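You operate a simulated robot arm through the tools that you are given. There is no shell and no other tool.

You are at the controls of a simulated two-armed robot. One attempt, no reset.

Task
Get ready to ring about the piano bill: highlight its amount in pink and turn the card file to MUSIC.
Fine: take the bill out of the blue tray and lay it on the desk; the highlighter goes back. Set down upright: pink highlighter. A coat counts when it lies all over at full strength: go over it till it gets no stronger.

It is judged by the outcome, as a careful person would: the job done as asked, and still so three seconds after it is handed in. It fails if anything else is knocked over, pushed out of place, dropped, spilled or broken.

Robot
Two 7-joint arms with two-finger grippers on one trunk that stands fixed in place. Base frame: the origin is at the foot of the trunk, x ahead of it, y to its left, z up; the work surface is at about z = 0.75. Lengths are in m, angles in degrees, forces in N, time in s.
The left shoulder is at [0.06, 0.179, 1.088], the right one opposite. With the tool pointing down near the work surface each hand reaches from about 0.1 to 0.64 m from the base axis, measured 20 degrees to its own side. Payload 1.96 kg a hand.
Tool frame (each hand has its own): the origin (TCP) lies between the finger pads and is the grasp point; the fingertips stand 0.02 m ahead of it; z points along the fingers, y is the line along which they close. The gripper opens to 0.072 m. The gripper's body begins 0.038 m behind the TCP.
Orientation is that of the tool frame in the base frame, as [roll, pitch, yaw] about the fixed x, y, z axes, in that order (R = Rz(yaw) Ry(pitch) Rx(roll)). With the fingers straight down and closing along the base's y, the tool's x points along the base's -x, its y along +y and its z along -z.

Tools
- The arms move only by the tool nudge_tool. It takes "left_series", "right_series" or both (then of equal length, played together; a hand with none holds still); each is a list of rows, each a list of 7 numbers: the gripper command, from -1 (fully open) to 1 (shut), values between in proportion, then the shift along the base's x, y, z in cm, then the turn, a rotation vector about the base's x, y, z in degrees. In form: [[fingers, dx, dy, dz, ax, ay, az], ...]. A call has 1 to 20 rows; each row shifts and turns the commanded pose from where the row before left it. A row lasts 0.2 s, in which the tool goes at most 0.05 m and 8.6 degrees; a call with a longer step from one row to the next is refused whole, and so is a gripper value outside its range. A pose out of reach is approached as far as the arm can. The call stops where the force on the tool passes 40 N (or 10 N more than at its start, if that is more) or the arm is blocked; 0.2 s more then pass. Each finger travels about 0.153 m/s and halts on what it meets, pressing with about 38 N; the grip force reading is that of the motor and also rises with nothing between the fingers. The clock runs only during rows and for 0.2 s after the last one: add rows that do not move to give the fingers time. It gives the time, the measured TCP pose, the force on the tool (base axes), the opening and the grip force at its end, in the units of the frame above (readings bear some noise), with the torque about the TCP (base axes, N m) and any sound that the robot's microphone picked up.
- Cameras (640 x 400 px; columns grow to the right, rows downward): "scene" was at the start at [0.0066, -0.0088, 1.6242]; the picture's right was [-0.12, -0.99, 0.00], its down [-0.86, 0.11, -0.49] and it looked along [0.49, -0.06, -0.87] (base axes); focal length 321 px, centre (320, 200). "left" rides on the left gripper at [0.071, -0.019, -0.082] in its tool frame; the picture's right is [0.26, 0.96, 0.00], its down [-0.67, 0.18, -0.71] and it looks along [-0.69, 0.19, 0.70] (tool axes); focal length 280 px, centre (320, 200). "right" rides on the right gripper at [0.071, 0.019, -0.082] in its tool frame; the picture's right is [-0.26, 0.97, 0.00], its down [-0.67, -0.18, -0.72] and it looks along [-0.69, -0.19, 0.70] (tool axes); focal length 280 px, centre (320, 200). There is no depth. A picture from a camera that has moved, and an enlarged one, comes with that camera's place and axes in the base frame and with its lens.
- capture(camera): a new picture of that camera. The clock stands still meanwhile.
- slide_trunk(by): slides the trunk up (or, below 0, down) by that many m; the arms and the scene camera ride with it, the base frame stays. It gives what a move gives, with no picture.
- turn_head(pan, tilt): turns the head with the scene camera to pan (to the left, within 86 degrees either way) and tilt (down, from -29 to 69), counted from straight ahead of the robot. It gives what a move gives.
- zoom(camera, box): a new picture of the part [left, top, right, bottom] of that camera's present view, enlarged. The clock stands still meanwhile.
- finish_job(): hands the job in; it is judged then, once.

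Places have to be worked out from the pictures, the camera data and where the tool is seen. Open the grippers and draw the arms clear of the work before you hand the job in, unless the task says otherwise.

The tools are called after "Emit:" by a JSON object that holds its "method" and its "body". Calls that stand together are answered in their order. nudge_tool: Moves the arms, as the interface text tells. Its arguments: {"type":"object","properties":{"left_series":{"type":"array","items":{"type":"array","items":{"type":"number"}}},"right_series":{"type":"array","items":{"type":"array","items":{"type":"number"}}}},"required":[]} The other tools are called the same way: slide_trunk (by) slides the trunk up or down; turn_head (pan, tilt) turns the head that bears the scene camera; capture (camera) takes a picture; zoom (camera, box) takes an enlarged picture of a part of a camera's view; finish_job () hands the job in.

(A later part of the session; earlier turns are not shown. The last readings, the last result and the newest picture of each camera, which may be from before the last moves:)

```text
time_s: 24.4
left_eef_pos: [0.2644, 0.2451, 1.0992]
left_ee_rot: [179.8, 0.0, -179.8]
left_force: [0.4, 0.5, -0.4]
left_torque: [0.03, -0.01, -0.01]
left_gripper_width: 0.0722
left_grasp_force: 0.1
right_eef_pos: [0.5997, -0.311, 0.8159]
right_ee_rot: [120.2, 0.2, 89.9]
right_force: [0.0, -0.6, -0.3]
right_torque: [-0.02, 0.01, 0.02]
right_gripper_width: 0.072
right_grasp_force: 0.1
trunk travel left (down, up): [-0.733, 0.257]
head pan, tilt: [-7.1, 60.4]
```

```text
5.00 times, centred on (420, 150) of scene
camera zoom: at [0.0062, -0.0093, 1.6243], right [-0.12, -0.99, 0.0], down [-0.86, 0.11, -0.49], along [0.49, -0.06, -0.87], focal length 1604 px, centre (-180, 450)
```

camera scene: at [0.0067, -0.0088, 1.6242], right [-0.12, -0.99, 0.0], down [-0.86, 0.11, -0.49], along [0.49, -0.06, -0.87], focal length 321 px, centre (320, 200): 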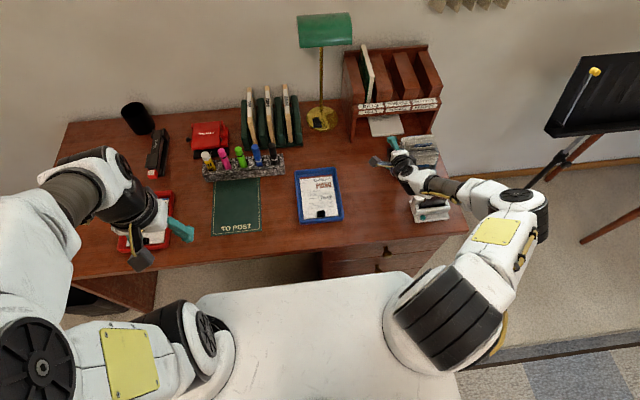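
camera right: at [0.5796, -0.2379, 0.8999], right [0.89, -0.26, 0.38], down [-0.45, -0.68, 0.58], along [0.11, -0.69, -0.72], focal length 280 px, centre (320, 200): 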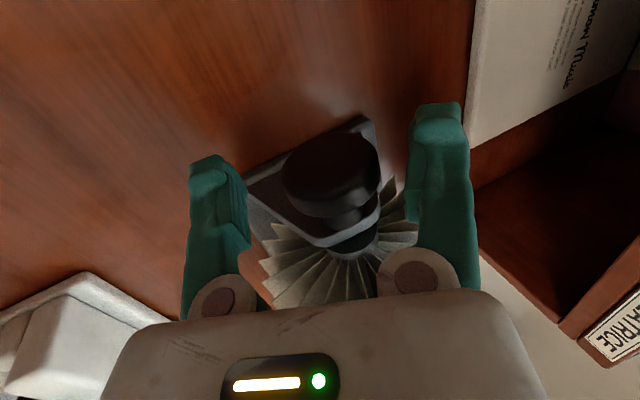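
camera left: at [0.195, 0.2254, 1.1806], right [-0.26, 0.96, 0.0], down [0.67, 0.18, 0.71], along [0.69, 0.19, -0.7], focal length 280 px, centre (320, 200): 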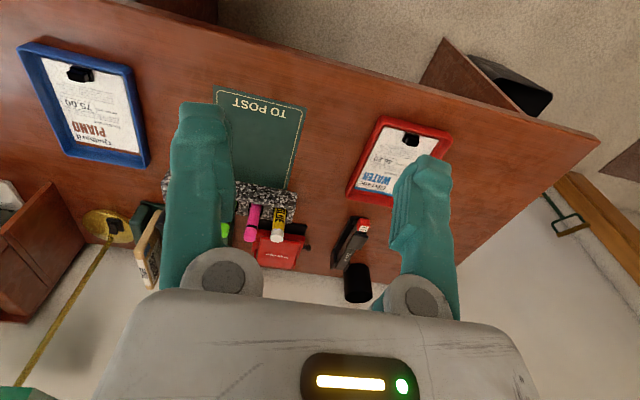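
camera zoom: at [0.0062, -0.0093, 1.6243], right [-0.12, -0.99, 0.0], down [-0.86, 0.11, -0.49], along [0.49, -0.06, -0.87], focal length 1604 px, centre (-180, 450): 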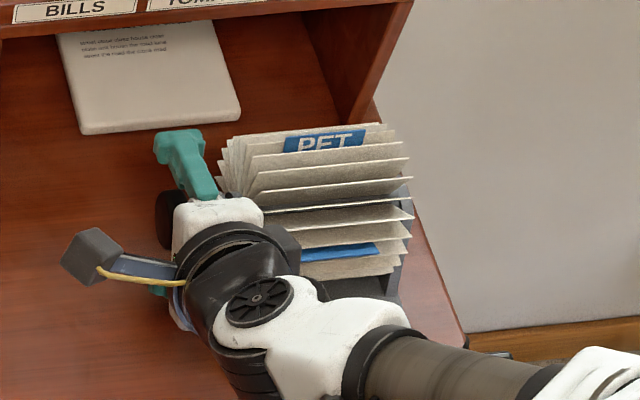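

PET went back 30° and the next tab is coming up. Another 30° stroke.

Emit:
{"method": "nudge_tool", "body": {"right_series": [[-1, 0, 0, 0, 0, 0, 0], [0.4, 0, 0, 0, 0, 0, 0], [0.4, 0, 0, 0, 0, 0, 0], [0.4, 0, 0, 0, 0, 0, 0], [0.4, 0, 0, 0, 0, 5, 0], [0.4, 0, 0, 0, 0, 5, 0], [0.4, 0, 0, 0, 0, 5, 0], [0.4, 0, 0, 0, 0, 5, 0], [0.4, 0, 0, 0, 0, 5, 0], [0.4, 0, 0, 0, 0, 5, 0]]}}

Emit:
{"method": "nudge_tool", "body": {"right_series": [[-1, 0, 0, 0, 0, 0, 0], [-1, 0, 0, 0, 0, 0, 0], [-1, 0, 0, 0, 0, -6, 0], [-1, 0, 0, 0, 0, -6, 0], [-1, 0, 0, 0, 0, -6, 0], [-1, 0, 0, 0, 0, -6, 0], [-1, 0, 0, 0, 0, -6, 0]]}}

Emit:
{"method": "zoom", "body": {"camera": "scene", "box": [370, 110, 470, 190]}}

```text
time_s: 26.6
left_eef_pos: [0.2654, 0.2443, 1.0977]
left_ee_rot: [-180.0, -0.1, -180.0]
left_force: [0.5, 1.2, 0.1]
left_torque: [0.0, 0.0, -0.01]
left_gripper_width: 0.0721
left_grasp_force: 0.0
right_eef_pos: [0.6006, -0.3102, 0.8152]
right_ee_rot: [150.4, 0.2, 90.0]
right_force: [6.0, -2.7, 11.9]
right_torque: [-0.44, -0.01, -0.02]
right_gripper_width: 0.0333
right_grasp_force: 40.0
trunk travel left (down, up): [-0.733, 0.257]
head pan, tilt: [-7.1, 60.4]
```

```text
time_s: 28.2
left_eef_pos: [0.2647, 0.2447, 1.0983]
left_ee_rot: [179.9, 0.0, -179.8]
left_force: [-0.5, -0.4, 0.6]
left_torque: [0.01, 0.01, 0.02]
left_gripper_width: 0.0718
left_grasp_force: 0.0
right_eef_pos: [0.6008, -0.31, 0.8165]
right_ee_rot: [120.3, 0.1, 90.1]
right_force: [0.4, -0.5, 0.2]
right_torque: [-0.02, 0.01, -0.02]
right_gripper_width: 0.072
right_grasp_force: 0.1
trunk travel left (down, up): [-0.733, 0.257]
head pan, tilt: [-7.1, 60.4]
```

```text
5.00 times, centred on (420, 150) of scene
camera zoom: at [0.0063, -0.0091, 1.6243], right [-0.12, -0.99, 0.0], down [-0.86, 0.11, -0.49], along [0.49, -0.06, -0.87], focal length 1604 px, centre (-180, 450)
```

zoom: 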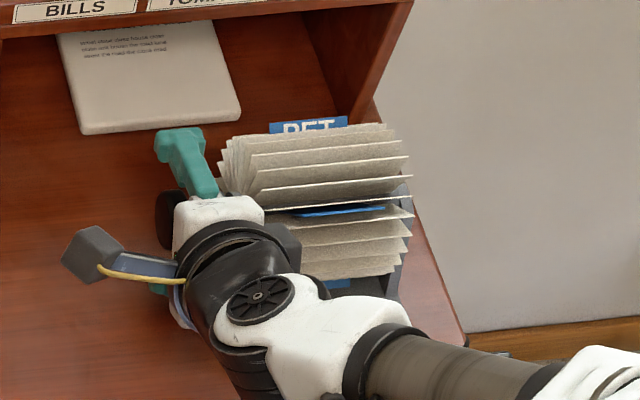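

PET is well back now and the next tab faces edge-on at the front, about 30° from the reading place. One more 30° stroke.

Emit:
{"method": "nudge_tool", "body": {"right_series": [[-1, 0, 0, 0, 0, 0, 0], [0.4, 0, 0, 0, 0, 0, 0], [0.4, 0, 0, 0, 0, 0, 0], [0.4, 0, 0, 0, 0, 0, 0], [0.4, 0, 0, 0, 0, 5, 0], [0.4, 0, 0, 0, 0, 5, 0], [0.4, 0, 0, 0, 0, 5, 0], [0.4, 0, 0, 0, 0, 5, 0], [0.4, 0, 0, 0, 0, 5, 0], [0.4, 0, 0, 0, 0, 5, 0]]}}

Emit:
{"method": "nudge_tool", "body": {"right_series": [[-1, 0, 0, 0, 0, 0, 0], [-1, 0, 0, 0, 0, 0, 0], [-1, 0, 0, 0, 0, -6, 0], [-1, 0, 0, 0, 0, -6, 0], [-1, 0, 0, 0, 0, -6, 0], [-1, 0, 0, 0, 0, -6, 0], [-1, 0, 0, 0, 0, -6, 0]]}}

Emit:
{"method": "zoom", "body": {"camera": "scene", "box": [370, 110, 470, 190]}}

```text
time_s: 30.4
left_eef_pos: [0.2654, 0.2444, 1.098]
left_ee_rot: [179.9, 0.1, -180.0]
left_force: [0.2, 0.1, -0.1]
left_torque: [0.03, -0.03, 0.01]
left_gripper_width: 0.0719
left_grasp_force: 0.2
right_eef_pos: [0.5997, -0.3088, 0.8164]
right_ee_rot: [150.5, 0.3, 90.2]
right_force: [1.2, -2.2, 2.2]
right_torque: [-0.56, -0.03, 0.19]
right_gripper_width: 0.0331
right_grasp_force: 40.4
trunk travel left (down, up): [-0.733, 0.257]
head pan, tilt: [-7.1, 60.4]
```

```text
time_s: 32.0
left_eef_pos: [0.2644, 0.2429, 1.0972]
left_ee_rot: [179.9, 0.0, -179.9]
left_force: [-0.9, -0.1, 0.5]
left_torque: [0.0, 0.01, 0.01]
left_gripper_width: 0.0721
left_grasp_force: 0.0
right_eef_pos: [0.6014, -0.3116, 0.8148]
right_ee_rot: [120.3, 0.0, 90.1]
right_force: [-0.1, -0.7, -0.5]
right_torque: [-0.02, 0.02, -0.01]
right_gripper_width: 0.0721
right_grasp_force: 0.0
trunk travel left (down, up): [-0.733, 0.257]
head pan, tilt: [-7.1, 60.4]
```

```text
5.00 times, centred on (420, 150) of scene
camera zoom: at [0.0063, -0.0092, 1.6243], right [-0.12, -0.99, 0.0], down [-0.86, 0.11, -0.49], along [0.49, -0.06, -0.87], focal length 1604 px, centre (-180, 450)
```

zoom: 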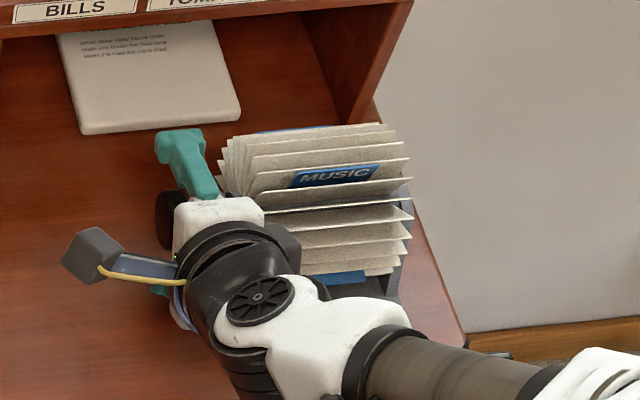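

MUSIC now stands exactly where SHOPS stood at the start, with the card edges in identical places. I leave the way I came: pitch up about the knob, back off along the tool axis, then rise.

Emit:
{"method": "nudge_tool", "body": {"right_series": [[-1, 0, 0, 0, 0, 6, 0], [-1, 0, 0, 0, 0, 6, 0], [-1, 0, 0, 0, 0, 5, 0], [-1, -1.35, 0, 1.45, 0, 0, 0], [-1, -1.35, 0, 1.45, 0, 0, 0], [-1, -1.35, 0, 1.5, 0, 0, 0], [-1, -1, 0, 3, 0, 0, 0], [-1, -1, 0, 3, 0, 0, 0], [-1, -1.5, 0, 3, 0, 0, 0]]}}

Emit:
{"method": "zoom", "body": {"camera": "right", "box": [180, 40, 500, 240]}}

```text
time_s: 34.0
left_eef_pos: [0.2637, 0.2448, 1.0978]
left_ee_rot: [-179.9, 0.0, -179.8]
left_force: [-0.6, 0.3, 0.5]
left_torque: [0.03, 0.02, 0.01]
left_gripper_width: 0.072
left_grasp_force: 0.0
right_eef_pos: [0.5263, -0.3114, 0.9506]
right_ee_rot: [137.5, 0.1, 90.1]
right_force: [-0.2, 0.0, 0.1]
right_torque: [0.0, 0.02, -0.03]
right_gripper_width: 0.0722
right_grasp_force: 0.1
trunk travel left (down, up): [-0.733, 0.257]
head pan, tilt: [-7.1, 60.4]
```

```text
2.00 times, centred on (340, 140) of right
camera zoom: at [0.485, -0.2408, 1.0246], right [0.71, -0.26, 0.65], down [-0.62, -0.67, 0.4], along [0.34, -0.69, -0.64], focal length 561 px, centre (280, 320)
```

zoom: 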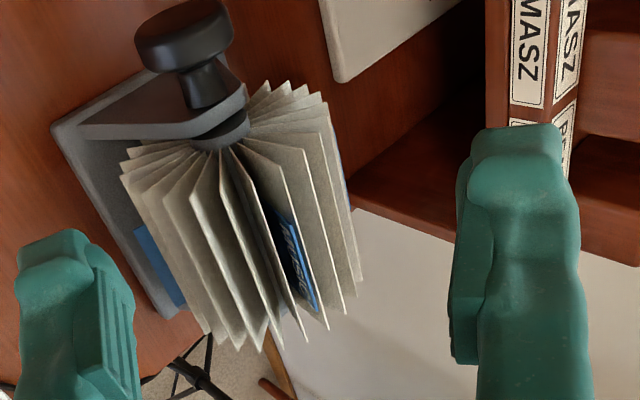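

The file is done and nothing moved. I bring the right hand back to the straight-down standard orientation while moving toward the bill.

Emit:
{"method": "nudge_tool", "body": {"right_series": [[-1, -1, 0, 0.5, 0, 8.5, 0], [-1, -1, 0, 0.5, 0, 8.5, 0], [-1, -1, 0, 0.5, 0, 8.5, 0], [-1, -1, 0.5, 0.5, 0, 8.5, 0], [-1, -1, 0.5, 0.5, 0, 8.5, 0], [-1, -1, 1, 0, 0, 0, 8.2], [-1, -1, 1, 0, 0, 0, 8.2], [-1, -1, 1, 0, 0, 0, 8.2], [-1, -1, 1, 0, 0, 0, 8.2], [-1, -1, 1, 0, 0, 0, 8.2], [-1, -1, 1, 0, 0, 0, 8.2], [-1, -1, 1, 0, 0, 0, 8.2], [-1, -1, 1, 0, 0, 0, 8.2], [-1, -0.5, 1, 0, 0, 0, 8.2], [-1, 0, 1, 0, 0, 0, 8.2], [-1, 0, 1, 0, 0, 0, 8]]}}

Emit:
{"method": "capture", "body": {"camera": "right"}}

Emit:
{"method": "capture", "body": {"camera": "scene"}}

```text
time_s: 37.4
left_eef_pos: [0.265, 0.2446, 1.0981]
left_ee_rot: [-180.0, 0.1, -179.9]
left_force: [0.6, 0.1, 0.0]
left_torque: [0.0, -0.03, -0.01]
left_gripper_width: 0.0719
left_grasp_force: 0.1
right_eef_pos: [0.3885, -0.1889, 0.9742]
right_ee_rot: [-180.0, 0.0, -179.7]
right_force: [0.2, 0.3, 0.2]
right_torque: [-0.01, 0.01, -0.02]
right_gripper_width: 0.0718
right_grasp_force: 0.0
trunk travel left (down, up): [-0.733, 0.257]
head pan, tilt: [-7.1, 60.4]
```

```text
taken
camera right: at [0.3177, -0.1725, 1.0573], right [0.26, 0.97, 0.0], down [0.68, -0.18, 0.72], along [0.69, -0.18, -0.7], focal length 280 px, centre (320, 200)
```

right: 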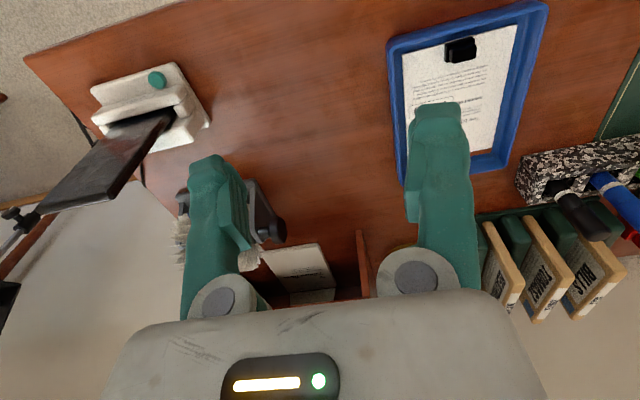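

```text
taken
camera scene: at [0.0065, -0.0085, 1.6242], right [-0.12, -0.99, 0.0], down [-0.86, 0.11, -0.49], along [0.49, -0.06, -0.87], focal length 321 px, centre (320, 200)
```

scene: 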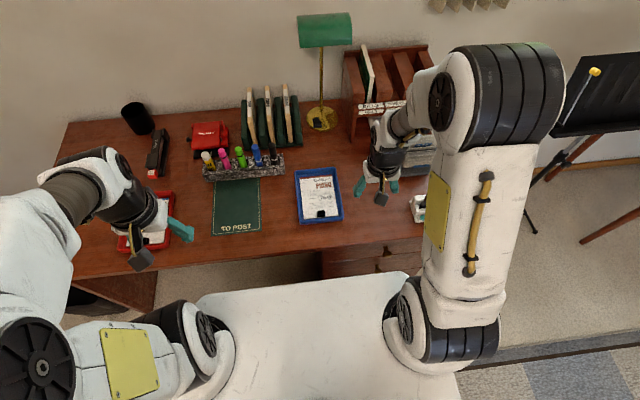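

Emit:
{"method": "zoom", "body": {"camera": "right", "box": [380, 0, 560, 112]}}

Emit:
{"method": "zoom", "body": {"camera": "scene", "box": [285, 160, 355, 230]}}

```text
3.56 times, centred on (470, 56) of right
camera zoom: at [0.3177, -0.1725, 1.0573], right [0.26, 0.97, 0.0], down [0.68, -0.18, 0.72], along [0.69, -0.18, -0.7], focal length 997 px, centre (-213, 712)
```

zoom: 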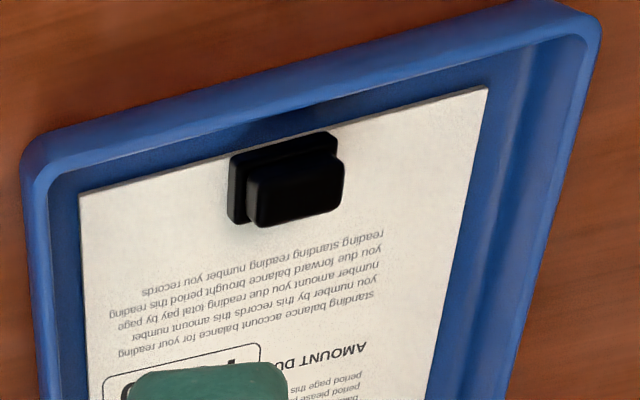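

```text
5.71 times, centred on (320, 195) of scene
camera zoom: at [0.0065, -0.0085, 1.6242], right [-0.12, -0.99, 0.0], down [-0.86, 0.11, -0.49], along [0.49, -0.06, -0.87], focal length 1832 px, centre (320, 229)
```

zoom: 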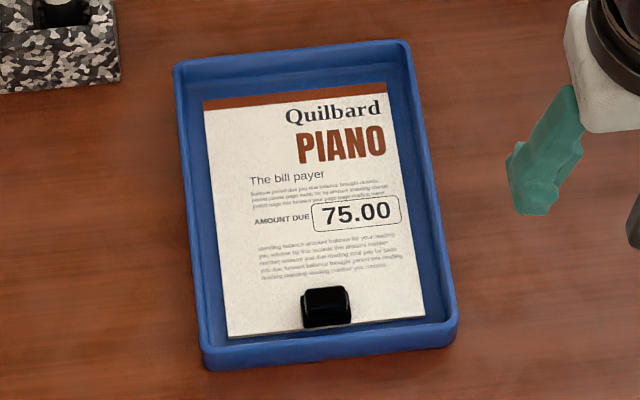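

The bill measures about x 0.435–0.585, y -0.118 to -0.013. Its black grip block is near (0.444, -0.0665) and about 26 mm wide in y, so I go above it.

Emit:
{"method": "nudge_tool", "body": {"right_series": [[-1, 1.5, 3.1, -2, 0, 0, 0], [-1, 1.5, 3.1, -3, 0, 0, 0], [-1, 1.5, 3.1, -3, 0, 0, 0], [-1, 1.2, 2.9, -3.5, 0, 0, 0], [-1, 0, 0, 0, 0, 0, 0]]}}

Emit:
{"method": "capture", "body": {"camera": "right"}}

Emit:
{"method": "zoom", "body": {"camera": "scene", "box": [270, 150, 370, 240]}}

```text
time_s: 38.6
left_eef_pos: [0.2644, 0.2449, 1.0977]
left_ee_rot: [179.9, -0.1, -180.0]
left_force: [0.5, 0.6, 1.0]
left_torque: [0.01, -0.02, 0.01]
left_gripper_width: 0.0721
left_grasp_force: 0.1
right_eef_pos: [0.4474, -0.0677, 0.8599]
right_ee_rot: [179.9, 0.1, -179.7]
right_force: [0.3, 0.7, 0.4]
right_torque: [0.02, 0.01, 0.0]
right_gripper_width: 0.0719
right_grasp_force: 0.1
trunk travel left (down, up): [-0.733, 0.257]
head pan, tilt: [-7.1, 60.4]
```

```text
taken
camera right: at [0.3765, -0.0505, 0.9426], right [0.26, 0.97, 0.0], down [0.67, -0.18, 0.72], along [0.69, -0.18, -0.7], focal length 280 px, centre (320, 200)
```

right: 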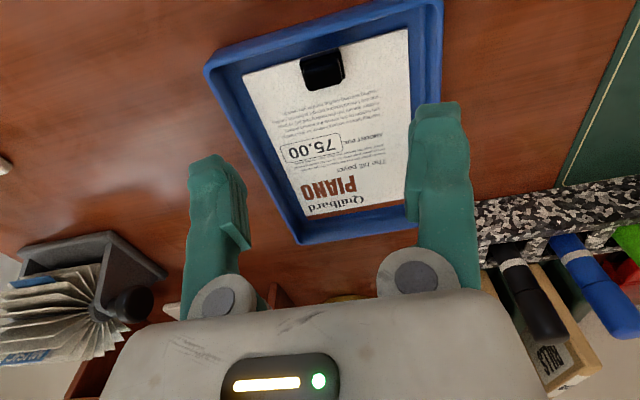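

```text
4.44 times, centred on (320, 195) of scene
camera zoom: at [0.0056, -0.0096, 1.6242], right [-0.12, -0.99, 0.0], down [-0.86, 0.11, -0.49], along [0.49, -0.06, -0.87], focal length 1425 px, centre (320, 222)
```

zoom: 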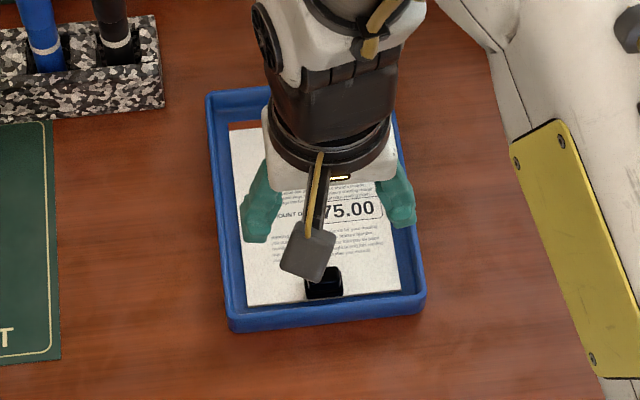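

Emit:
{"method": "zoom", "body": {"camera": "right", "box": [260, 30, 388, 110]}}

```text
5.00 times, centred on (324, 70) of right
camera zoom: at [0.3765, -0.0505, 0.9426], right [0.26, 0.97, 0.0], down [0.67, -0.18, 0.72], along [0.69, -0.18, -0.7], focal length 1402 px, centre (300, 850)
```

zoom: 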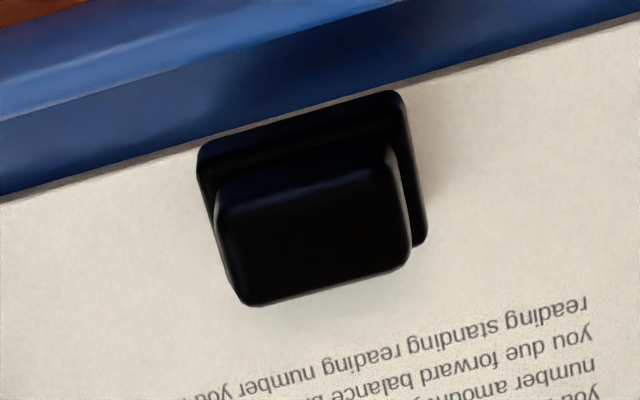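

The grip block is square to the axes: centre (0.444, -0.066), top z about 0.771, on a small flange. I centre over it and descend so the fingertips reach about z 0.763.

Emit:
{"method": "nudge_tool", "body": {"right_series": [[-1, -0.32, 0.15, -2.5, 0, 0, 0], [-0.4, 0, 0, -2.5, 0, 0, 0], [-0.4, 0, 0, -1.5, 0, 0, 0], [-0.4, 0, 0, -1.1, 0, 0, 0], [-0.4, 0, 0, 0, 0, 0, 0]]}}

Emit:
{"method": "capture", "body": {"camera": "right"}}

```text
time_s: 39.8
left_eef_pos: [0.2659, 0.247, 1.0983]
left_ee_rot: [180.0, 0.0, 180.0]
left_force: [0.1, 0.1, 0.6]
left_torque: [0.03, 0.0, -0.01]
left_gripper_width: 0.0718
left_grasp_force: 0.1
right_eef_pos: [0.4462, -0.0663, 0.7826]
right_ee_rot: [179.9, 0.0, -179.8]
right_force: [-0.1, -0.4, -0.1]
right_torque: [-0.03, -0.02, 0.02]
right_gripper_width: 0.0504
right_grasp_force: 0.0
trunk travel left (down, up): [-0.733, 0.257]
head pan, tilt: [-7.1, 60.4]
```

```text
taken
camera right: at [0.373, -0.0476, 0.8651], right [0.26, 0.97, 0.0], down [0.67, -0.18, 0.72], along [0.69, -0.18, -0.7], focal length 280 px, centre (320, 200)
```

right: 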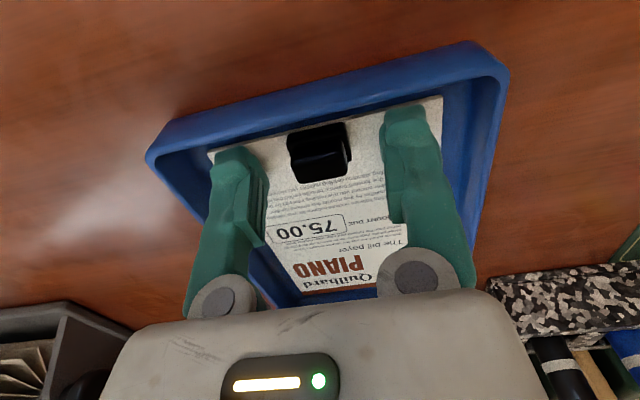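

The block is centred between the fingers. I go down 3 mm more and close.

Emit:
{"method": "nudge_tool", "body": {"right_series": [[-0.4, -0.1, 0, -0.3, 0, 0, 0], [-0.4, 0, 0, 0, 0, 0, 0], [0.8, 0, 0, 0, 0, 0, 0], [0.8, 0, 0, 0, 0, 0, 0], [0.8, 0, 0, 0, 0, 0, 0]]}}

Emit:
{"method": "capture", "body": {"camera": "right"}}

```text
time_s: 41.0
left_eef_pos: [0.2655, 0.2443, 1.0972]
left_ee_rot: [-180.0, 0.0, 180.0]
left_force: [-0.8, -0.5, 0.8]
left_torque: [-0.02, 0.02, -0.01]
left_gripper_width: 0.0722
left_grasp_force: 0.0
right_eef_pos: [0.4447, -0.0654, 0.7808]
right_ee_rot: [-180.0, 0.0, -179.7]
right_force: [0.7, -0.3, -0.8]
right_torque: [0.0, 0.02, 0.02]
right_gripper_width: 0.0204
right_grasp_force: 38.5
trunk travel left (down, up): [-0.733, 0.257]
head pan, tilt: [-7.1, 60.4]
```

```text
taken
camera right: at [0.3722, -0.0474, 0.8629], right [0.26, 0.97, 0.0], down [0.67, -0.18, 0.72], along [0.69, -0.18, -0.7], focal length 280 px, centre (320, 200)
```

right: 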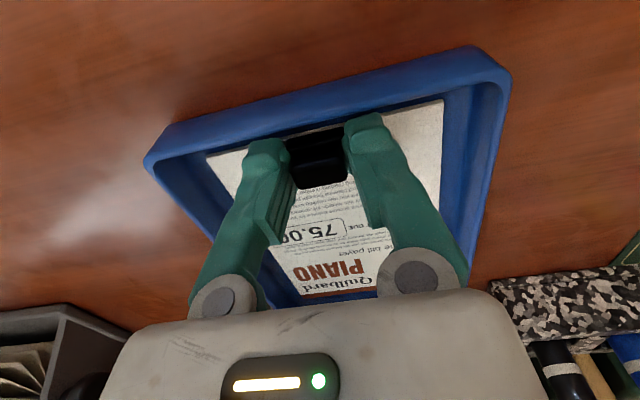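

Gripped at 38 N. I lift straight up, then look.

Emit:
{"method": "nudge_tool", "body": {"right_series": [[0.8, 0, 0, 1, 0, 0, 0], [0.8, 0, 0, 2, 0, 0, 0], [0.8, 0, 0, 2, 0, 0, 0], [0.8, 0, 0, 2, 0, 0, 0], [0.8, 0, 0, 0, 0, 0, 0]]}}

Emit:
{"method": "capture", "body": {"camera": "scene"}}

Emit:
{"method": "capture", "body": {"camera": "right"}}

```text
time_s: 42.2
left_eef_pos: [0.2664, 0.2447, 1.0981]
left_ee_rot: [180.0, 0.0, 179.9]
left_force: [-0.9, 0.1, 0.3]
left_torque: [-0.03, 0.0, 0.03]
left_gripper_width: 0.072
left_grasp_force: 0.1
right_eef_pos: [0.4445, -0.066, 0.8491]
right_ee_rot: [180.0, 0.0, -179.8]
right_force: [0.7, 0.2, -1.2]
right_torque: [0.0, 0.04, 0.01]
right_gripper_width: 0.0205
right_grasp_force: 37.7
trunk travel left (down, up): [-0.733, 0.257]
head pan, tilt: [-7.1, 60.4]
```

```text
taken
camera scene: at [0.007, -0.0089, 1.6242], right [-0.12, -0.99, 0.0], down [-0.86, 0.11, -0.49], along [0.49, -0.06, -0.87], focal length 321 px, centre (320, 200)
```

scene: 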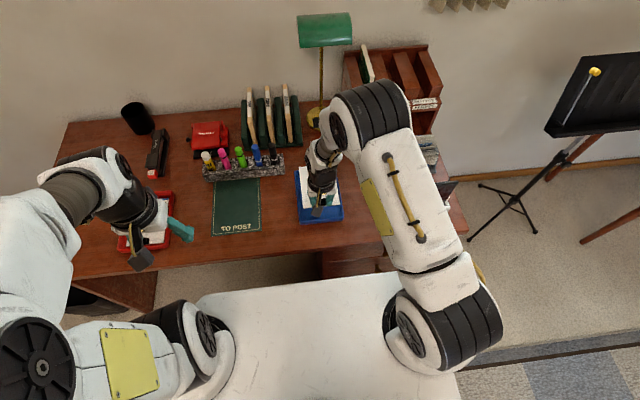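

```text
taken
camera right: at [0.3724, -0.0487, 0.9315], right [0.26, 0.97, 0.0], down [0.67, -0.18, 0.72], along [0.69, -0.18, -0.7], focal length 280 px, centre (320, 200)
```

right: 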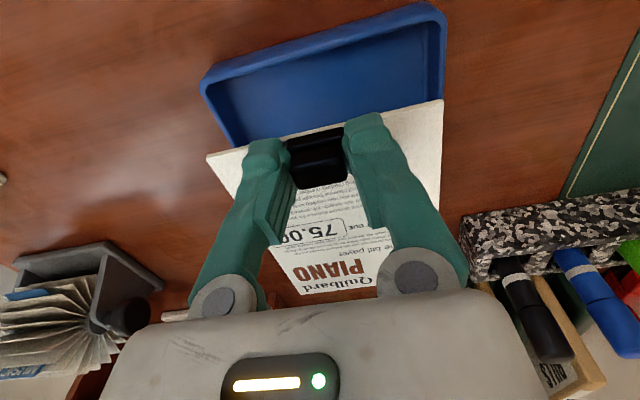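

The bill is out and the tray hasn't moved. I carry it to the free desk area at y about -0.215 and start lowering.

Emit:
{"method": "nudge_tool", "body": {"right_series": [[0.8, -0.9, -3, 0, 0, 0, 0], [0.8, -0.9, -3, 0, 0, 0, 0], [0.8, -0.9, -3, 0, 0, 0, 0], [0.8, -0.9, -3, 0, 0, 0, 0], [0.8, -0.85, -2.9, 0, 0, 0, 0], [0.8, 0, 0, -2, 0, 0, 0], [0.8, 0, 0, -2, 0, 0, 0], [0.8, 0, 0, 0, 0, 0, 0]]}}

Emit:
{"method": "capture", "body": {"camera": "right"}}

Emit:
{"method": "capture", "body": {"camera": "scene"}}

```text
time_s: 44.0
left_eef_pos: [0.2663, 0.2455, 1.0975]
left_ee_rot: [179.9, 0.0, 180.0]
left_force: [0.6, 0.4, 0.0]
left_torque: [-0.02, 0.02, 0.01]
left_gripper_width: 0.072
left_grasp_force: 0.0
right_eef_pos: [0.3979, -0.2113, 0.8092]
right_ee_rot: [180.0, 0.1, -179.8]
right_force: [-0.1, -0.6, -1.1]
right_torque: [-0.02, 0.02, 0.0]
right_gripper_width: 0.0208
right_grasp_force: 38.6
trunk travel left (down, up): [-0.733, 0.257]
head pan, tilt: [-7.1, 60.4]
```

```text
taken
camera right: at [0.3254, -0.1944, 0.8922], right [0.26, 0.97, 0.0], down [0.67, -0.18, 0.72], along [0.69, -0.18, -0.7], focal length 280 px, centre (320, 200)
```

right: 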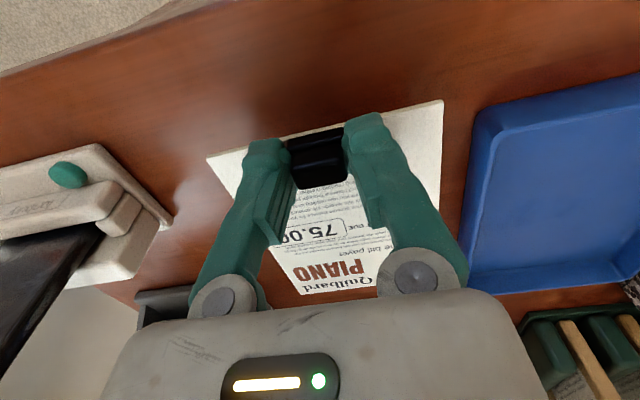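

```text
taken
camera scene: at [0.0062, -0.0088, 1.6242], right [-0.12, -0.99, 0.0], down [-0.86, 0.11, -0.49], along [0.49, -0.06, -0.87], focal length 321 px, centre (320, 200)
```

scene: 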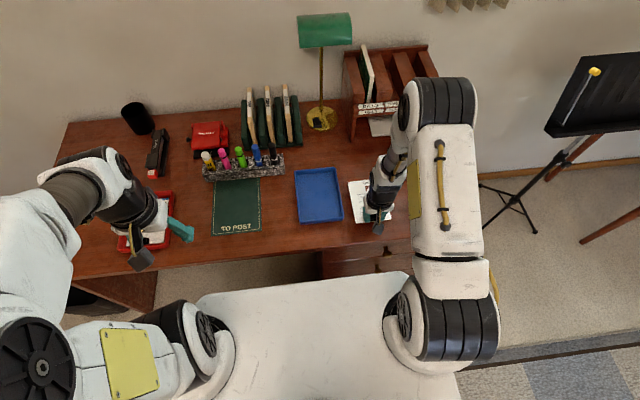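

The place is clear on all sides. I lower gently until the bill touches the desk.

Emit:
{"method": "nudge_tool", "body": {"right_series": [[0.8, 0, 0, -1.5, 0, 0, 0], [0.8, 0, 0, -1, 0, 0, 0], [0.8, 0, 0, -0.4, 0, 0, 0], [0.8, 0, 0, 0, 0, 0, 0]]}}

```text
time_s: 45.0
left_eef_pos: [0.2652, 0.2457, 1.0974]
left_ee_rot: [-179.9, 0.0, -179.9]
left_force: [-0.6, -0.4, -0.2]
left_torque: [-0.03, 0.01, -0.02]
left_gripper_width: 0.0719
left_grasp_force: 0.0
right_eef_pos: [0.3986, -0.2126, 0.7802]
right_ee_rot: [180.0, -0.1, -179.7]
right_force: [-0.9, -0.3, 0.7]
right_torque: [0.02, 0.04, 0.0]
right_gripper_width: 0.0203
right_grasp_force: 38.0
trunk travel left (down, up): [-0.733, 0.257]
head pan, tilt: [-7.1, 60.4]
```

Emit:
{"method": "nudge_tool", "body": {"right_series": [[0.8, 0, 0, -0.2, 0, 0, 0], [0.8, 0, 0, 0, 0, 0, 0]]}}

Emit:
{"method": "capture", "body": {"camera": "right"}}

```text
time_s: 45.6
left_eef_pos: [0.2651, 0.2443, 1.0974]
left_ee_rot: [-180.0, 0.0, -180.0]
left_force: [0.0, 0.0, 0.1]
left_torque: [-0.04, 0.02, 0.02]
left_gripper_width: 0.0719
left_grasp_force: 0.1
right_eef_pos: [0.3974, -0.2152, 0.7779]
right_ee_rot: [180.0, 0.0, -179.8]
right_force: [0.3, -0.1, -0.5]
right_torque: [-0.01, 0.04, 0.02]
right_gripper_width: 0.0202
right_grasp_force: 37.9
trunk travel left (down, up): [-0.733, 0.257]
head pan, tilt: [-7.1, 60.4]
```

```text
taken
camera right: at [0.3265, -0.1964, 0.8609], right [0.26, 0.97, 0.0], down [0.67, -0.18, 0.72], along [0.69, -0.18, -0.7], focal length 280 px, centre (320, 200)
```

right: 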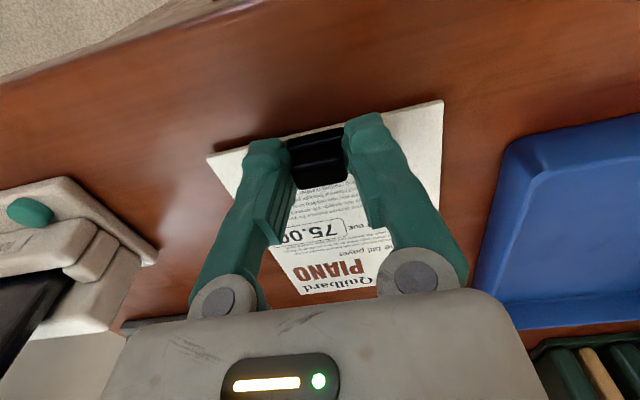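

Still hanging slightly above the desk, with no contact force. I continue down in 1 mm steps.

Emit:
{"method": "nudge_tool", "body": {"right_series": [[0.8, 0, 0, -0.1, 0, 0, 0], [0.8, 0, 0, -0.1, 0, 0, 0], [0.8, 0, 0, 0, 0, 0, 0]]}}

Emit:
{"method": "nudge_tool", "body": {"right_series": [[0.8, 0, 0, -0.1, 0, 0, 0], [0.8, 0, 0, -0.1, 0, 0, 0], [0.8, 0, 0, 0, 0, 0, 0]]}}

```text
time_s: 46.4
left_eef_pos: [0.2655, 0.2453, 1.0984]
left_ee_rot: [-179.9, 0.0, 179.9]
left_force: [0.2, -0.6, 0.2]
left_torque: [0.02, 0.0, 0.01]
left_gripper_width: 0.0721
left_grasp_force: 0.1
right_eef_pos: [0.398, -0.2137, 0.7762]
right_ee_rot: [-180.0, -0.2, -179.9]
right_force: [-0.2, -0.5, -0.6]
right_torque: [-0.02, 0.04, 0.01]
right_gripper_width: 0.0206
right_grasp_force: 37.9
trunk travel left (down, up): [-0.733, 0.257]
head pan, tilt: [-7.1, 60.4]
```

```text
time_s: 47.2
left_eef_pos: [0.2663, 0.2439, 1.0988]
left_ee_rot: [180.0, 0.0, -179.9]
left_force: [-0.4, 1.0, 0.6]
left_torque: [0.02, 0.03, 0.0]
left_gripper_width: 0.0721
left_grasp_force: 0.1
right_eef_pos: [0.3988, -0.2148, 0.7758]
right_ee_rot: [180.0, -0.1, -179.9]
right_force: [-0.2, 0.7, -0.8]
right_torque: [0.01, 0.02, 0.0]
right_gripper_width: 0.0205
right_grasp_force: 37.7
trunk travel left (down, up): [-0.733, 0.257]
head pan, tilt: [-7.1, 60.4]
```

Emit:
{"method": "nudge_tool", "body": {"right_series": [[0.8, 0, 0, -0.1, 0, 0, 0], [0.8, 0, 0, -0.1, 0, 0, 0], [0.8, 0, 0, -0.1, 0, 0, 0], [0.8, 0, 0, 0, 0, 0, 0]]}}

Emit:
{"method": "capture", "body": {"camera": "right"}}

```text
time_s: 48.2
left_eef_pos: [0.2625, 0.2464, 1.098]
left_ee_rot: [180.0, 0.1, 179.9]
left_force: [-0.5, 0.5, 0.2]
left_torque: [0.02, 0.01, 0.0]
left_gripper_width: 0.072
left_grasp_force: 0.1
right_eef_pos: [0.3978, -0.2147, 0.7755]
right_ee_rot: [180.0, 0.3, -179.8]
right_force: [2.5, -3.3, 32.0]
right_torque: [-0.05, 0.16, -0.03]
right_gripper_width: 0.0201
right_grasp_force: 38.1
trunk travel left (down, up): [-0.733, 0.257]
head pan, tilt: [-7.1, 60.4]
```

```text
taken
camera right: at [0.326, -0.1968, 0.8571], right [0.26, 0.97, 0.0], down [0.67, -0.18, 0.72], along [0.69, -0.19, -0.7], focal length 280 px, centre (320, 200)
```

right: 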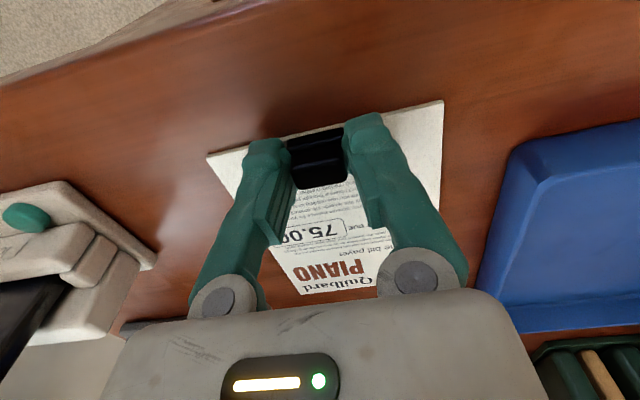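

Contact at TCP z 0.7755 (32 N). I ease up 2 mm, open, and lift away.

Emit:
{"method": "nudge_tool", "body": {"right_series": [[0.8, 0, 0, 0.15, 0, 0, 0], [-0.2, 0, 0, 0, 0, 0, 0], [-0.2, 0, 0, 0, 0, 0, 0], [-0.2, 0, 0, 1.5, 0, 0, 0], [-0.2, 0, 0, 3, 0, 0, 0], [-0.2, 0, 0, 3, 0, 0, 0], [-1, 0, -1, 4, 0, 0, 0], [-1, -2, -3, 4, 0, 0, 0], [-1, -2, -3, 4, 0, 0, 0], [-1, -2, -3, 2, 0, 0, 0]]}}

Emit:
{"method": "capture", "body": {"camera": "scene"}}

Emit:
{"method": "zoom", "body": {"camera": "scene", "box": [280, 150, 440, 250]}}

```text
refused: row 8 steps farther than a row can; nothing moved
```

```text
taken
camera scene: at [0.0036, -0.0076, 1.6246], right [-0.12, -0.99, 0.0], down [-0.86, 0.11, -0.5], along [0.49, -0.06, -0.87], focal length 321 px, centre (320, 200)
```

scene: 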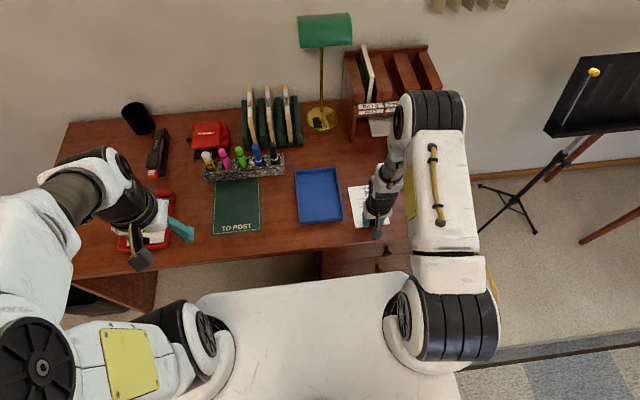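

```text
4.00 times, centred on (360, 200) of scene
camera zoom: at [0.0036, -0.0076, 1.6246], right [-0.12, -0.99, 0.0], down [-0.86, 0.11, -0.5], along [0.49, -0.06, -0.87], focal length 1283 px, centre (160, 200)
```

zoom: 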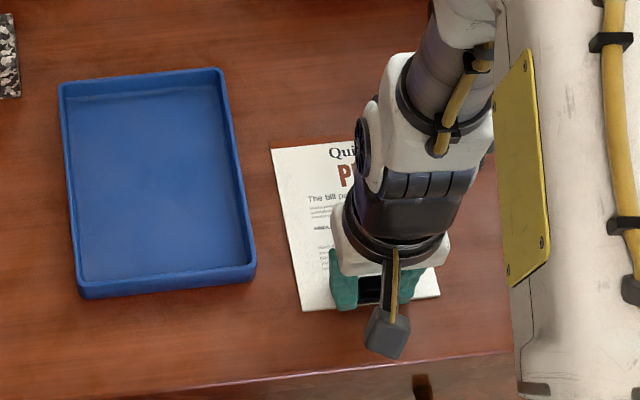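

One row was too long (over 5 cm), so nothing moved. I repeat with shorter steps.

Emit:
{"method": "nudge_tool", "body": {"right_series": [[0.8, 0, 0, 0.15, 0, 0, 0], [-0.2, 0, 0, 0, 0, 0, 0], [-0.2, 0, 0, 0, 0, 0, 0], [-0.2, 0, 0, 1.5, 0, 0, 0], [-0.2, 0, 0, 3, 0, 0, 0], [-0.2, 0, 0, 3, 0, 0, 0], [-1, 0, -1, 4, 0, 0, 0], [-1, -2, -2.5, 3, 0, 0, 0], [-1, -2, -2.5, 3, 0, 0, 0], [-1, -2, -2.5, 3, 0, 0, 0]]}}

Emit:
{"method": "zoom", "body": {"camera": "scene", "box": [280, 150, 440, 250]}}

```text
time_s: 50.4
left_eef_pos: [0.2636, 0.2442, 1.0984]
left_ee_rot: [179.9, 0.1, -179.8]
left_force: [-0.1, 0.2, 0.6]
left_torque: [0.01, 0.01, -0.02]
left_gripper_width: 0.0721
left_grasp_force: 0.1
right_eef_pos: [0.3397, -0.3011, 0.9799]
right_ee_rot: [179.9, 0.1, -179.8]
right_force: [0.5, 0.6, 0.1]
right_torque: [0.05, -0.03, -0.01]
right_gripper_width: 0.0721
right_grasp_force: 0.1
trunk travel left (down, up): [-0.733, 0.257]
head pan, tilt: [-7.1, 60.4]
```

```text
4.00 times, centred on (360, 200) of scene
camera zoom: at [0.0046, -0.0091, 1.6242], right [-0.12, -0.99, 0.0], down [-0.86, 0.11, -0.5], along [0.49, -0.06, -0.87], focal length 1283 px, centre (160, 200)
```

zoom: 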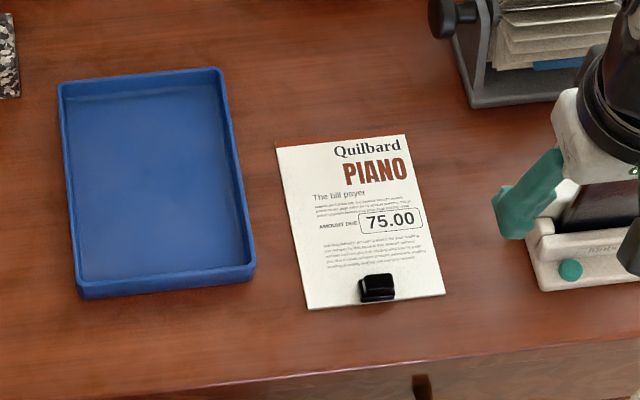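

The bill lies flat on the desk. Now the pen: I move the left hand toward the rack and look at the pink highlighter with its camera.

Emit:
{"method": "nudge_tool", "body": {"left_series": [[-1, 4, -0.6, -1, 0, 0, 0], [-1, 4, -0.7, -1, 0, 0, 0], [-1, 4, -0.7, -1, 0, 0, 0], [-1, 4, -0.7, -2, 0, 0, 0], [-1, 3, -0.7, -2, 0, 0, 0], [-1, 2, -0.6, -2, 0, 0, 0]]}}

Emit:
{"method": "capture", "body": {"camera": "left"}}

Emit:
{"method": "capture", "body": {"camera": "scene"}}

```text
time_s: 51.8
left_eef_pos: [0.4766, 0.2029, 1.0032]
left_ee_rot: [179.9, 0.0, -180.0]
left_force: [0.8, -0.3, 0.6]
left_torque: [0.0, -0.03, 0.0]
left_gripper_width: 0.072
left_grasp_force: 0.1
right_eef_pos: [0.341, -0.3009, 0.9799]
right_ee_rot: [180.0, 0.0, -179.7]
right_force: [0.5, -0.3, -0.2]
right_torque: [-0.01, 0.01, 0.02]
right_gripper_width: 0.0722
right_grasp_force: 0.0
trunk travel left (down, up): [-0.733, 0.257]
head pan, tilt: [-7.1, 60.4]
```

```text
taken
camera left: at [0.4063, 0.1821, 1.0862], right [-0.26, 0.96, 0.0], down [0.67, 0.18, 0.72], along [0.69, 0.19, -0.7], focal length 280 px, centre (320, 200)
```

left: 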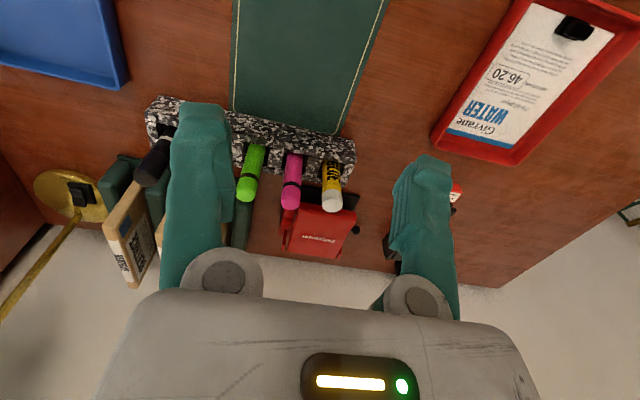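

```text
taken
camera scene: at [0.008, -0.0091, 1.6242], right [-0.12, -0.99, 0.0], down [-0.86, 0.11, -0.49], along [0.49, -0.06, -0.87], focal length 321 px, centre (320, 200)
```

scene: 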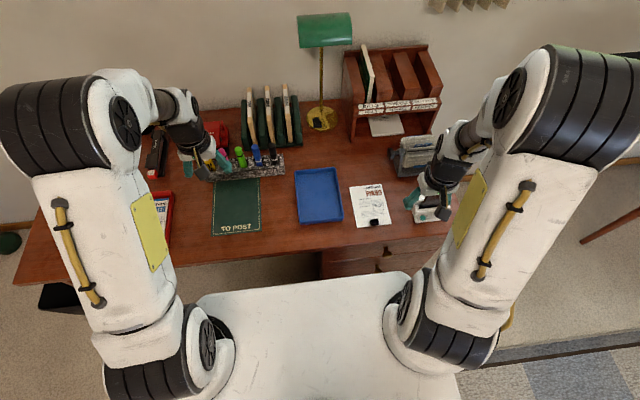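

Emit:
{"method": "zoom", "body": {"camera": "left", "box": [220, 120, 380, 220]}}

```text
4.00 times, centred on (300, 170) of left
camera zoom: at [0.4063, 0.1821, 1.0862], right [-0.26, 0.96, 0.0], down [0.67, 0.18, 0.72], along [0.69, 0.19, -0.7], focal length 1122 px, centre (400, 320)
```

zoom: 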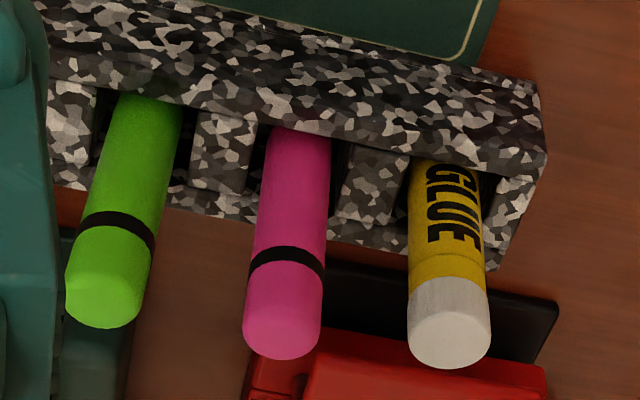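

From both views the pink pen stands near (0.63, 0.208), with its band at z about 0.846 and its top at about 0.87. I approach with the hand pitched forward 17° for reach (the fingers still close along y) and look again.

Emit:
{"method": "nudge_tool", "body": {"left_series": [[-1, 2, 0, -1, 0, -6, 0], [-1, 2, 0.1, -1, 0, -6, 0], [-1, 2, 0.1, -1, 0, -5, 0], [-1, 2, 0.1, -1, 0, 0, 0], [-1, 0, 0, 0, 0, 0, 0]]}}

Emit:
{"method": "capture", "body": {"camera": "left"}}

Emit:
{"method": "zoom", "body": {"camera": "scene", "box": [160, 110, 300, 198]}}

```text
time_s: 53.0
left_eef_pos: [0.5566, 0.2077, 0.9675]
left_ee_rot: [179.9, 17.2, 179.9]
left_force: [0.3, 0.0, -0.4]
left_torque: [-0.03, 0.02, 0.02]
left_gripper_width: 0.0721
left_grasp_force: 0.0
right_eef_pos: [0.3403, -0.3014, 0.9798]
right_ee_rot: [-180.0, 0.1, -179.8]
right_force: [-0.6, 0.2, 0.2]
right_torque: [0.0, -0.03, 0.0]
right_gripper_width: 0.0719
right_grasp_force: 0.0
trunk travel left (down, up): [-0.733, 0.257]
head pan, tilt: [-7.1, 60.4]
```

```text
taken
camera left: at [0.4656, 0.1883, 1.026], right [-0.25, 0.96, -0.08], down [0.43, 0.18, 0.88], along [0.87, 0.19, -0.46], focal length 280 px, centre (320, 200)
```

left: 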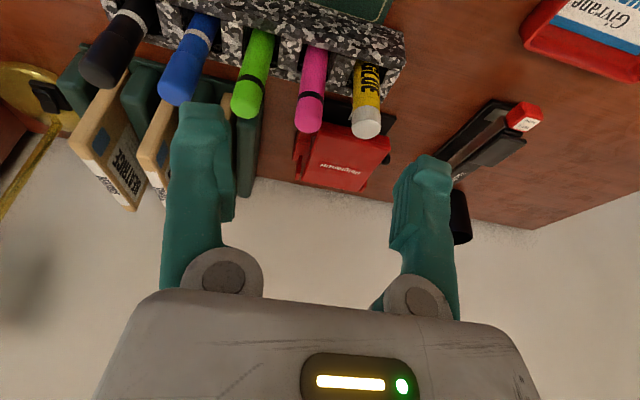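

```text
4.55 times, centred on (230, 154) of scene
camera zoom: at [0.0057, -0.009, 1.6242], right [-0.12, -0.99, 0.0], down [-0.86, 0.11, -0.49], along [0.49, -0.06, -0.87], focal length 1458 px, centre (729, 409)
```

zoom: 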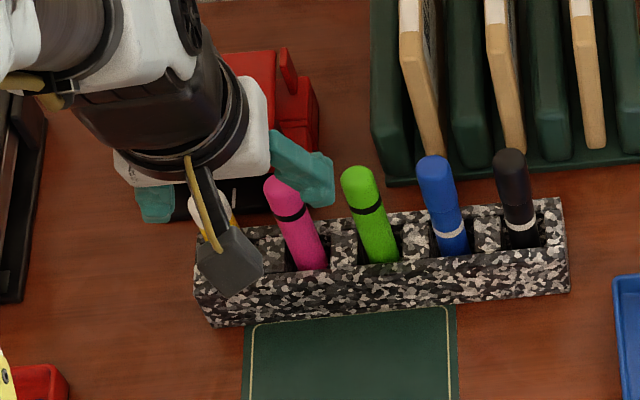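

Triangulated, the pen axis is at about (0.628, 0.209) with the cap top near z 0.865. The cap above the band is only about 2 cm. I move to a point about 4 cm short of the grasp, with the fingers part open to clear the neighbours.

Emit:
{"method": "nudge_tool", "body": {"left_series": [[-0.25, 2, 0, 0, 0, 0, 0], [-0.25, 1.7, 0.05, -2, 0, 0, 0], [-0.25, 1.6, 0.05, -2, 0, 0, 0], [-0.25, 0, 0, -2, 0, 0, 0], [-0.25, 0, 0, 0, 0, 0, 0]]}}

Emit:
{"method": "capture", "body": {"camera": "left"}}

Emit:
{"method": "zoom", "body": {"camera": "scene", "box": [160, 110, 300, 198]}}

```text
time_s: 54.2
left_eef_pos: [0.6112, 0.2103, 0.909]
left_ee_rot: [180.0, 17.1, 179.9]
left_force: [0.0, -1.0, -1.1]
left_torque: [0.01, 0.01, -0.02]
left_gripper_width: 0.0448
left_grasp_force: 0.0
right_eef_pos: [0.3394, -0.3021, 0.9777]
right_ee_rot: [-179.9, -0.1, -179.8]
right_force: [-0.2, -0.9, -0.4]
right_torque: [0.02, -0.01, 0.0]
right_gripper_width: 0.0721
right_grasp_force: 0.1
trunk travel left (down, up): [-0.733, 0.257]
head pan, tilt: [-7.1, 60.4]
```

```text
taken
camera left: at [0.5199, 0.1905, 0.9668], right [-0.25, 0.96, -0.08], down [0.43, 0.18, 0.88], along [0.86, 0.19, -0.47], focal length 280 px, centre (320, 200)
```

left: 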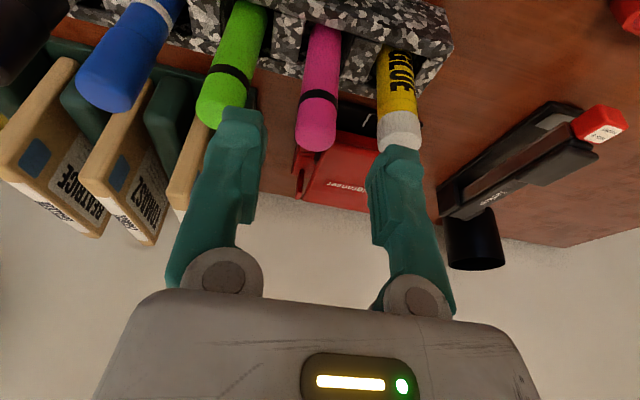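

```text
4.55 times, centred on (230, 154) of scene
camera zoom: at [0.0064, -0.0089, 1.6242], right [-0.12, -0.99, 0.0], down [-0.86, 0.11, -0.49], along [0.49, -0.06, -0.87], focal length 1458 px, centre (729, 409)
```

zoom: 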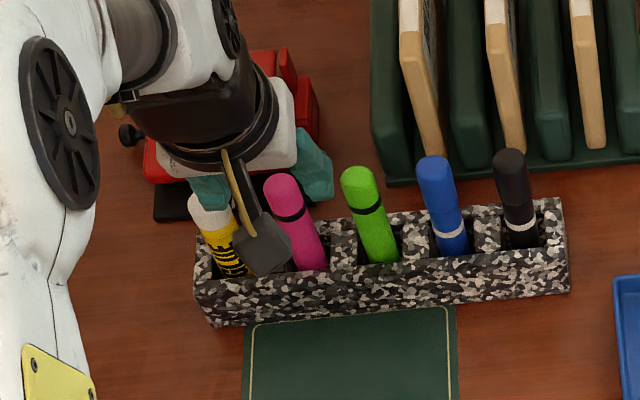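

The pen lies on the grasp line: axis near (0.636, 0.2095), cap from z 0.850 to 0.867. I advance so that the fingertips end just above the band (TCP at 0.630, 0.2095, 0.870).

Emit:
{"method": "nudge_tool", "body": {"left_series": [[-0.25, 1.0, 0, -1.5, 0, 0, 0], [-0.25, 0.9, -0.1, -1.4, 0, 0, 0], [-0.25, 0, 0, 0, 0, 0, 0]]}}

Emit:
{"method": "zoom", "body": {"camera": "left", "box": [220, 60, 420, 200]}}

```text
time_s: 55.0
left_eef_pos: [0.6286, 0.2079, 0.8804]
left_ee_rot: [179.8, 17.1, -179.8]
left_force: [-0.1, -0.2, 0.1]
left_torque: [-0.05, 0.01, -0.01]
left_gripper_width: 0.0451
left_grasp_force: 0.0
right_eef_pos: [0.3409, -0.2996, 0.9807]
right_ee_rot: [180.0, 0.0, -179.8]
right_force: [0.0, -0.1, 0.1]
right_torque: [-0.01, 0.01, -0.01]
right_gripper_width: 0.0721
right_grasp_force: 0.1
trunk travel left (down, up): [-0.733, 0.257]
head pan, tilt: [-7.1, 60.4]
```

```text
2.86 times, centred on (320, 130) of left
camera zoom: at [0.538, 0.1886, 0.9383], right [-0.25, 0.96, -0.08], down [0.43, 0.18, 0.88], along [0.86, 0.19, -0.47], focal length 801 px, centre (320, 400)
```

zoom: 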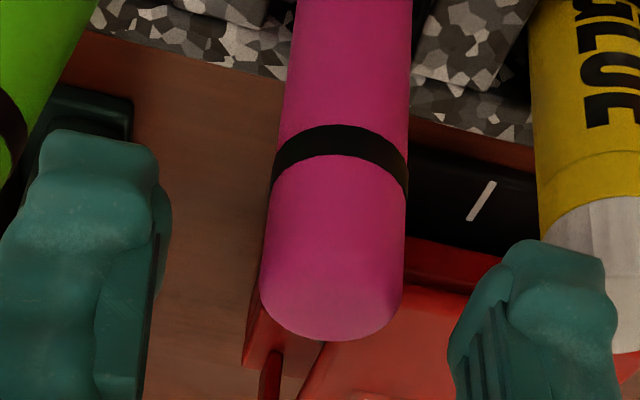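

The cap sits between the fingers about 2 mm to the left. I go down 1 cm, shift 2 mm, then close.

Emit:
{"method": "nudge_tool", "body": {"left_series": [[-0.25, 0, 0.2, -0.5, 0, 0, 0], [-0.25, 0, 0, -0.45, 0, 0, 0], [-0.25, 0, 0, 0, 0, 0, 0]]}}

Emit:
{"method": "zoom", "body": {"camera": "left", "box": [220, 60, 420, 200]}}

```text
time_s: 55.8
left_eef_pos: [0.6275, 0.2098, 0.8707]
left_ee_rot: [179.9, 17.0, -179.9]
left_force: [0.4, -1.1, 0.1]
left_torque: [0.02, 0.01, -0.01]
left_gripper_width: 0.0451
left_grasp_force: 0.1
right_eef_pos: [0.3393, -0.3011, 0.9808]
right_ee_rot: [180.0, -0.1, -179.8]
right_force: [0.3, 0.1, -0.4]
right_torque: [-0.07, -0.03, -0.02]
right_gripper_width: 0.0717
right_grasp_force: 0.0
trunk travel left (down, up): [-0.733, 0.257]
head pan, tilt: [-7.1, 60.4]
```

```text
2.86 times, centred on (320, 130) of left
camera zoom: at [0.5371, 0.1904, 0.9282], right [-0.25, 0.96, -0.08], down [0.43, 0.18, 0.88], along [0.86, 0.19, -0.47], focal length 801 px, centre (320, 400)
```

zoom: 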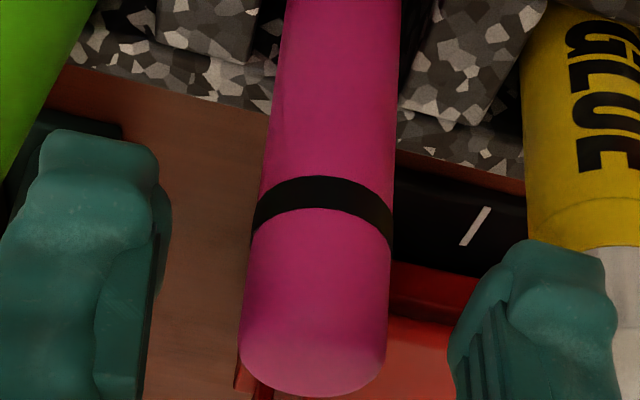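

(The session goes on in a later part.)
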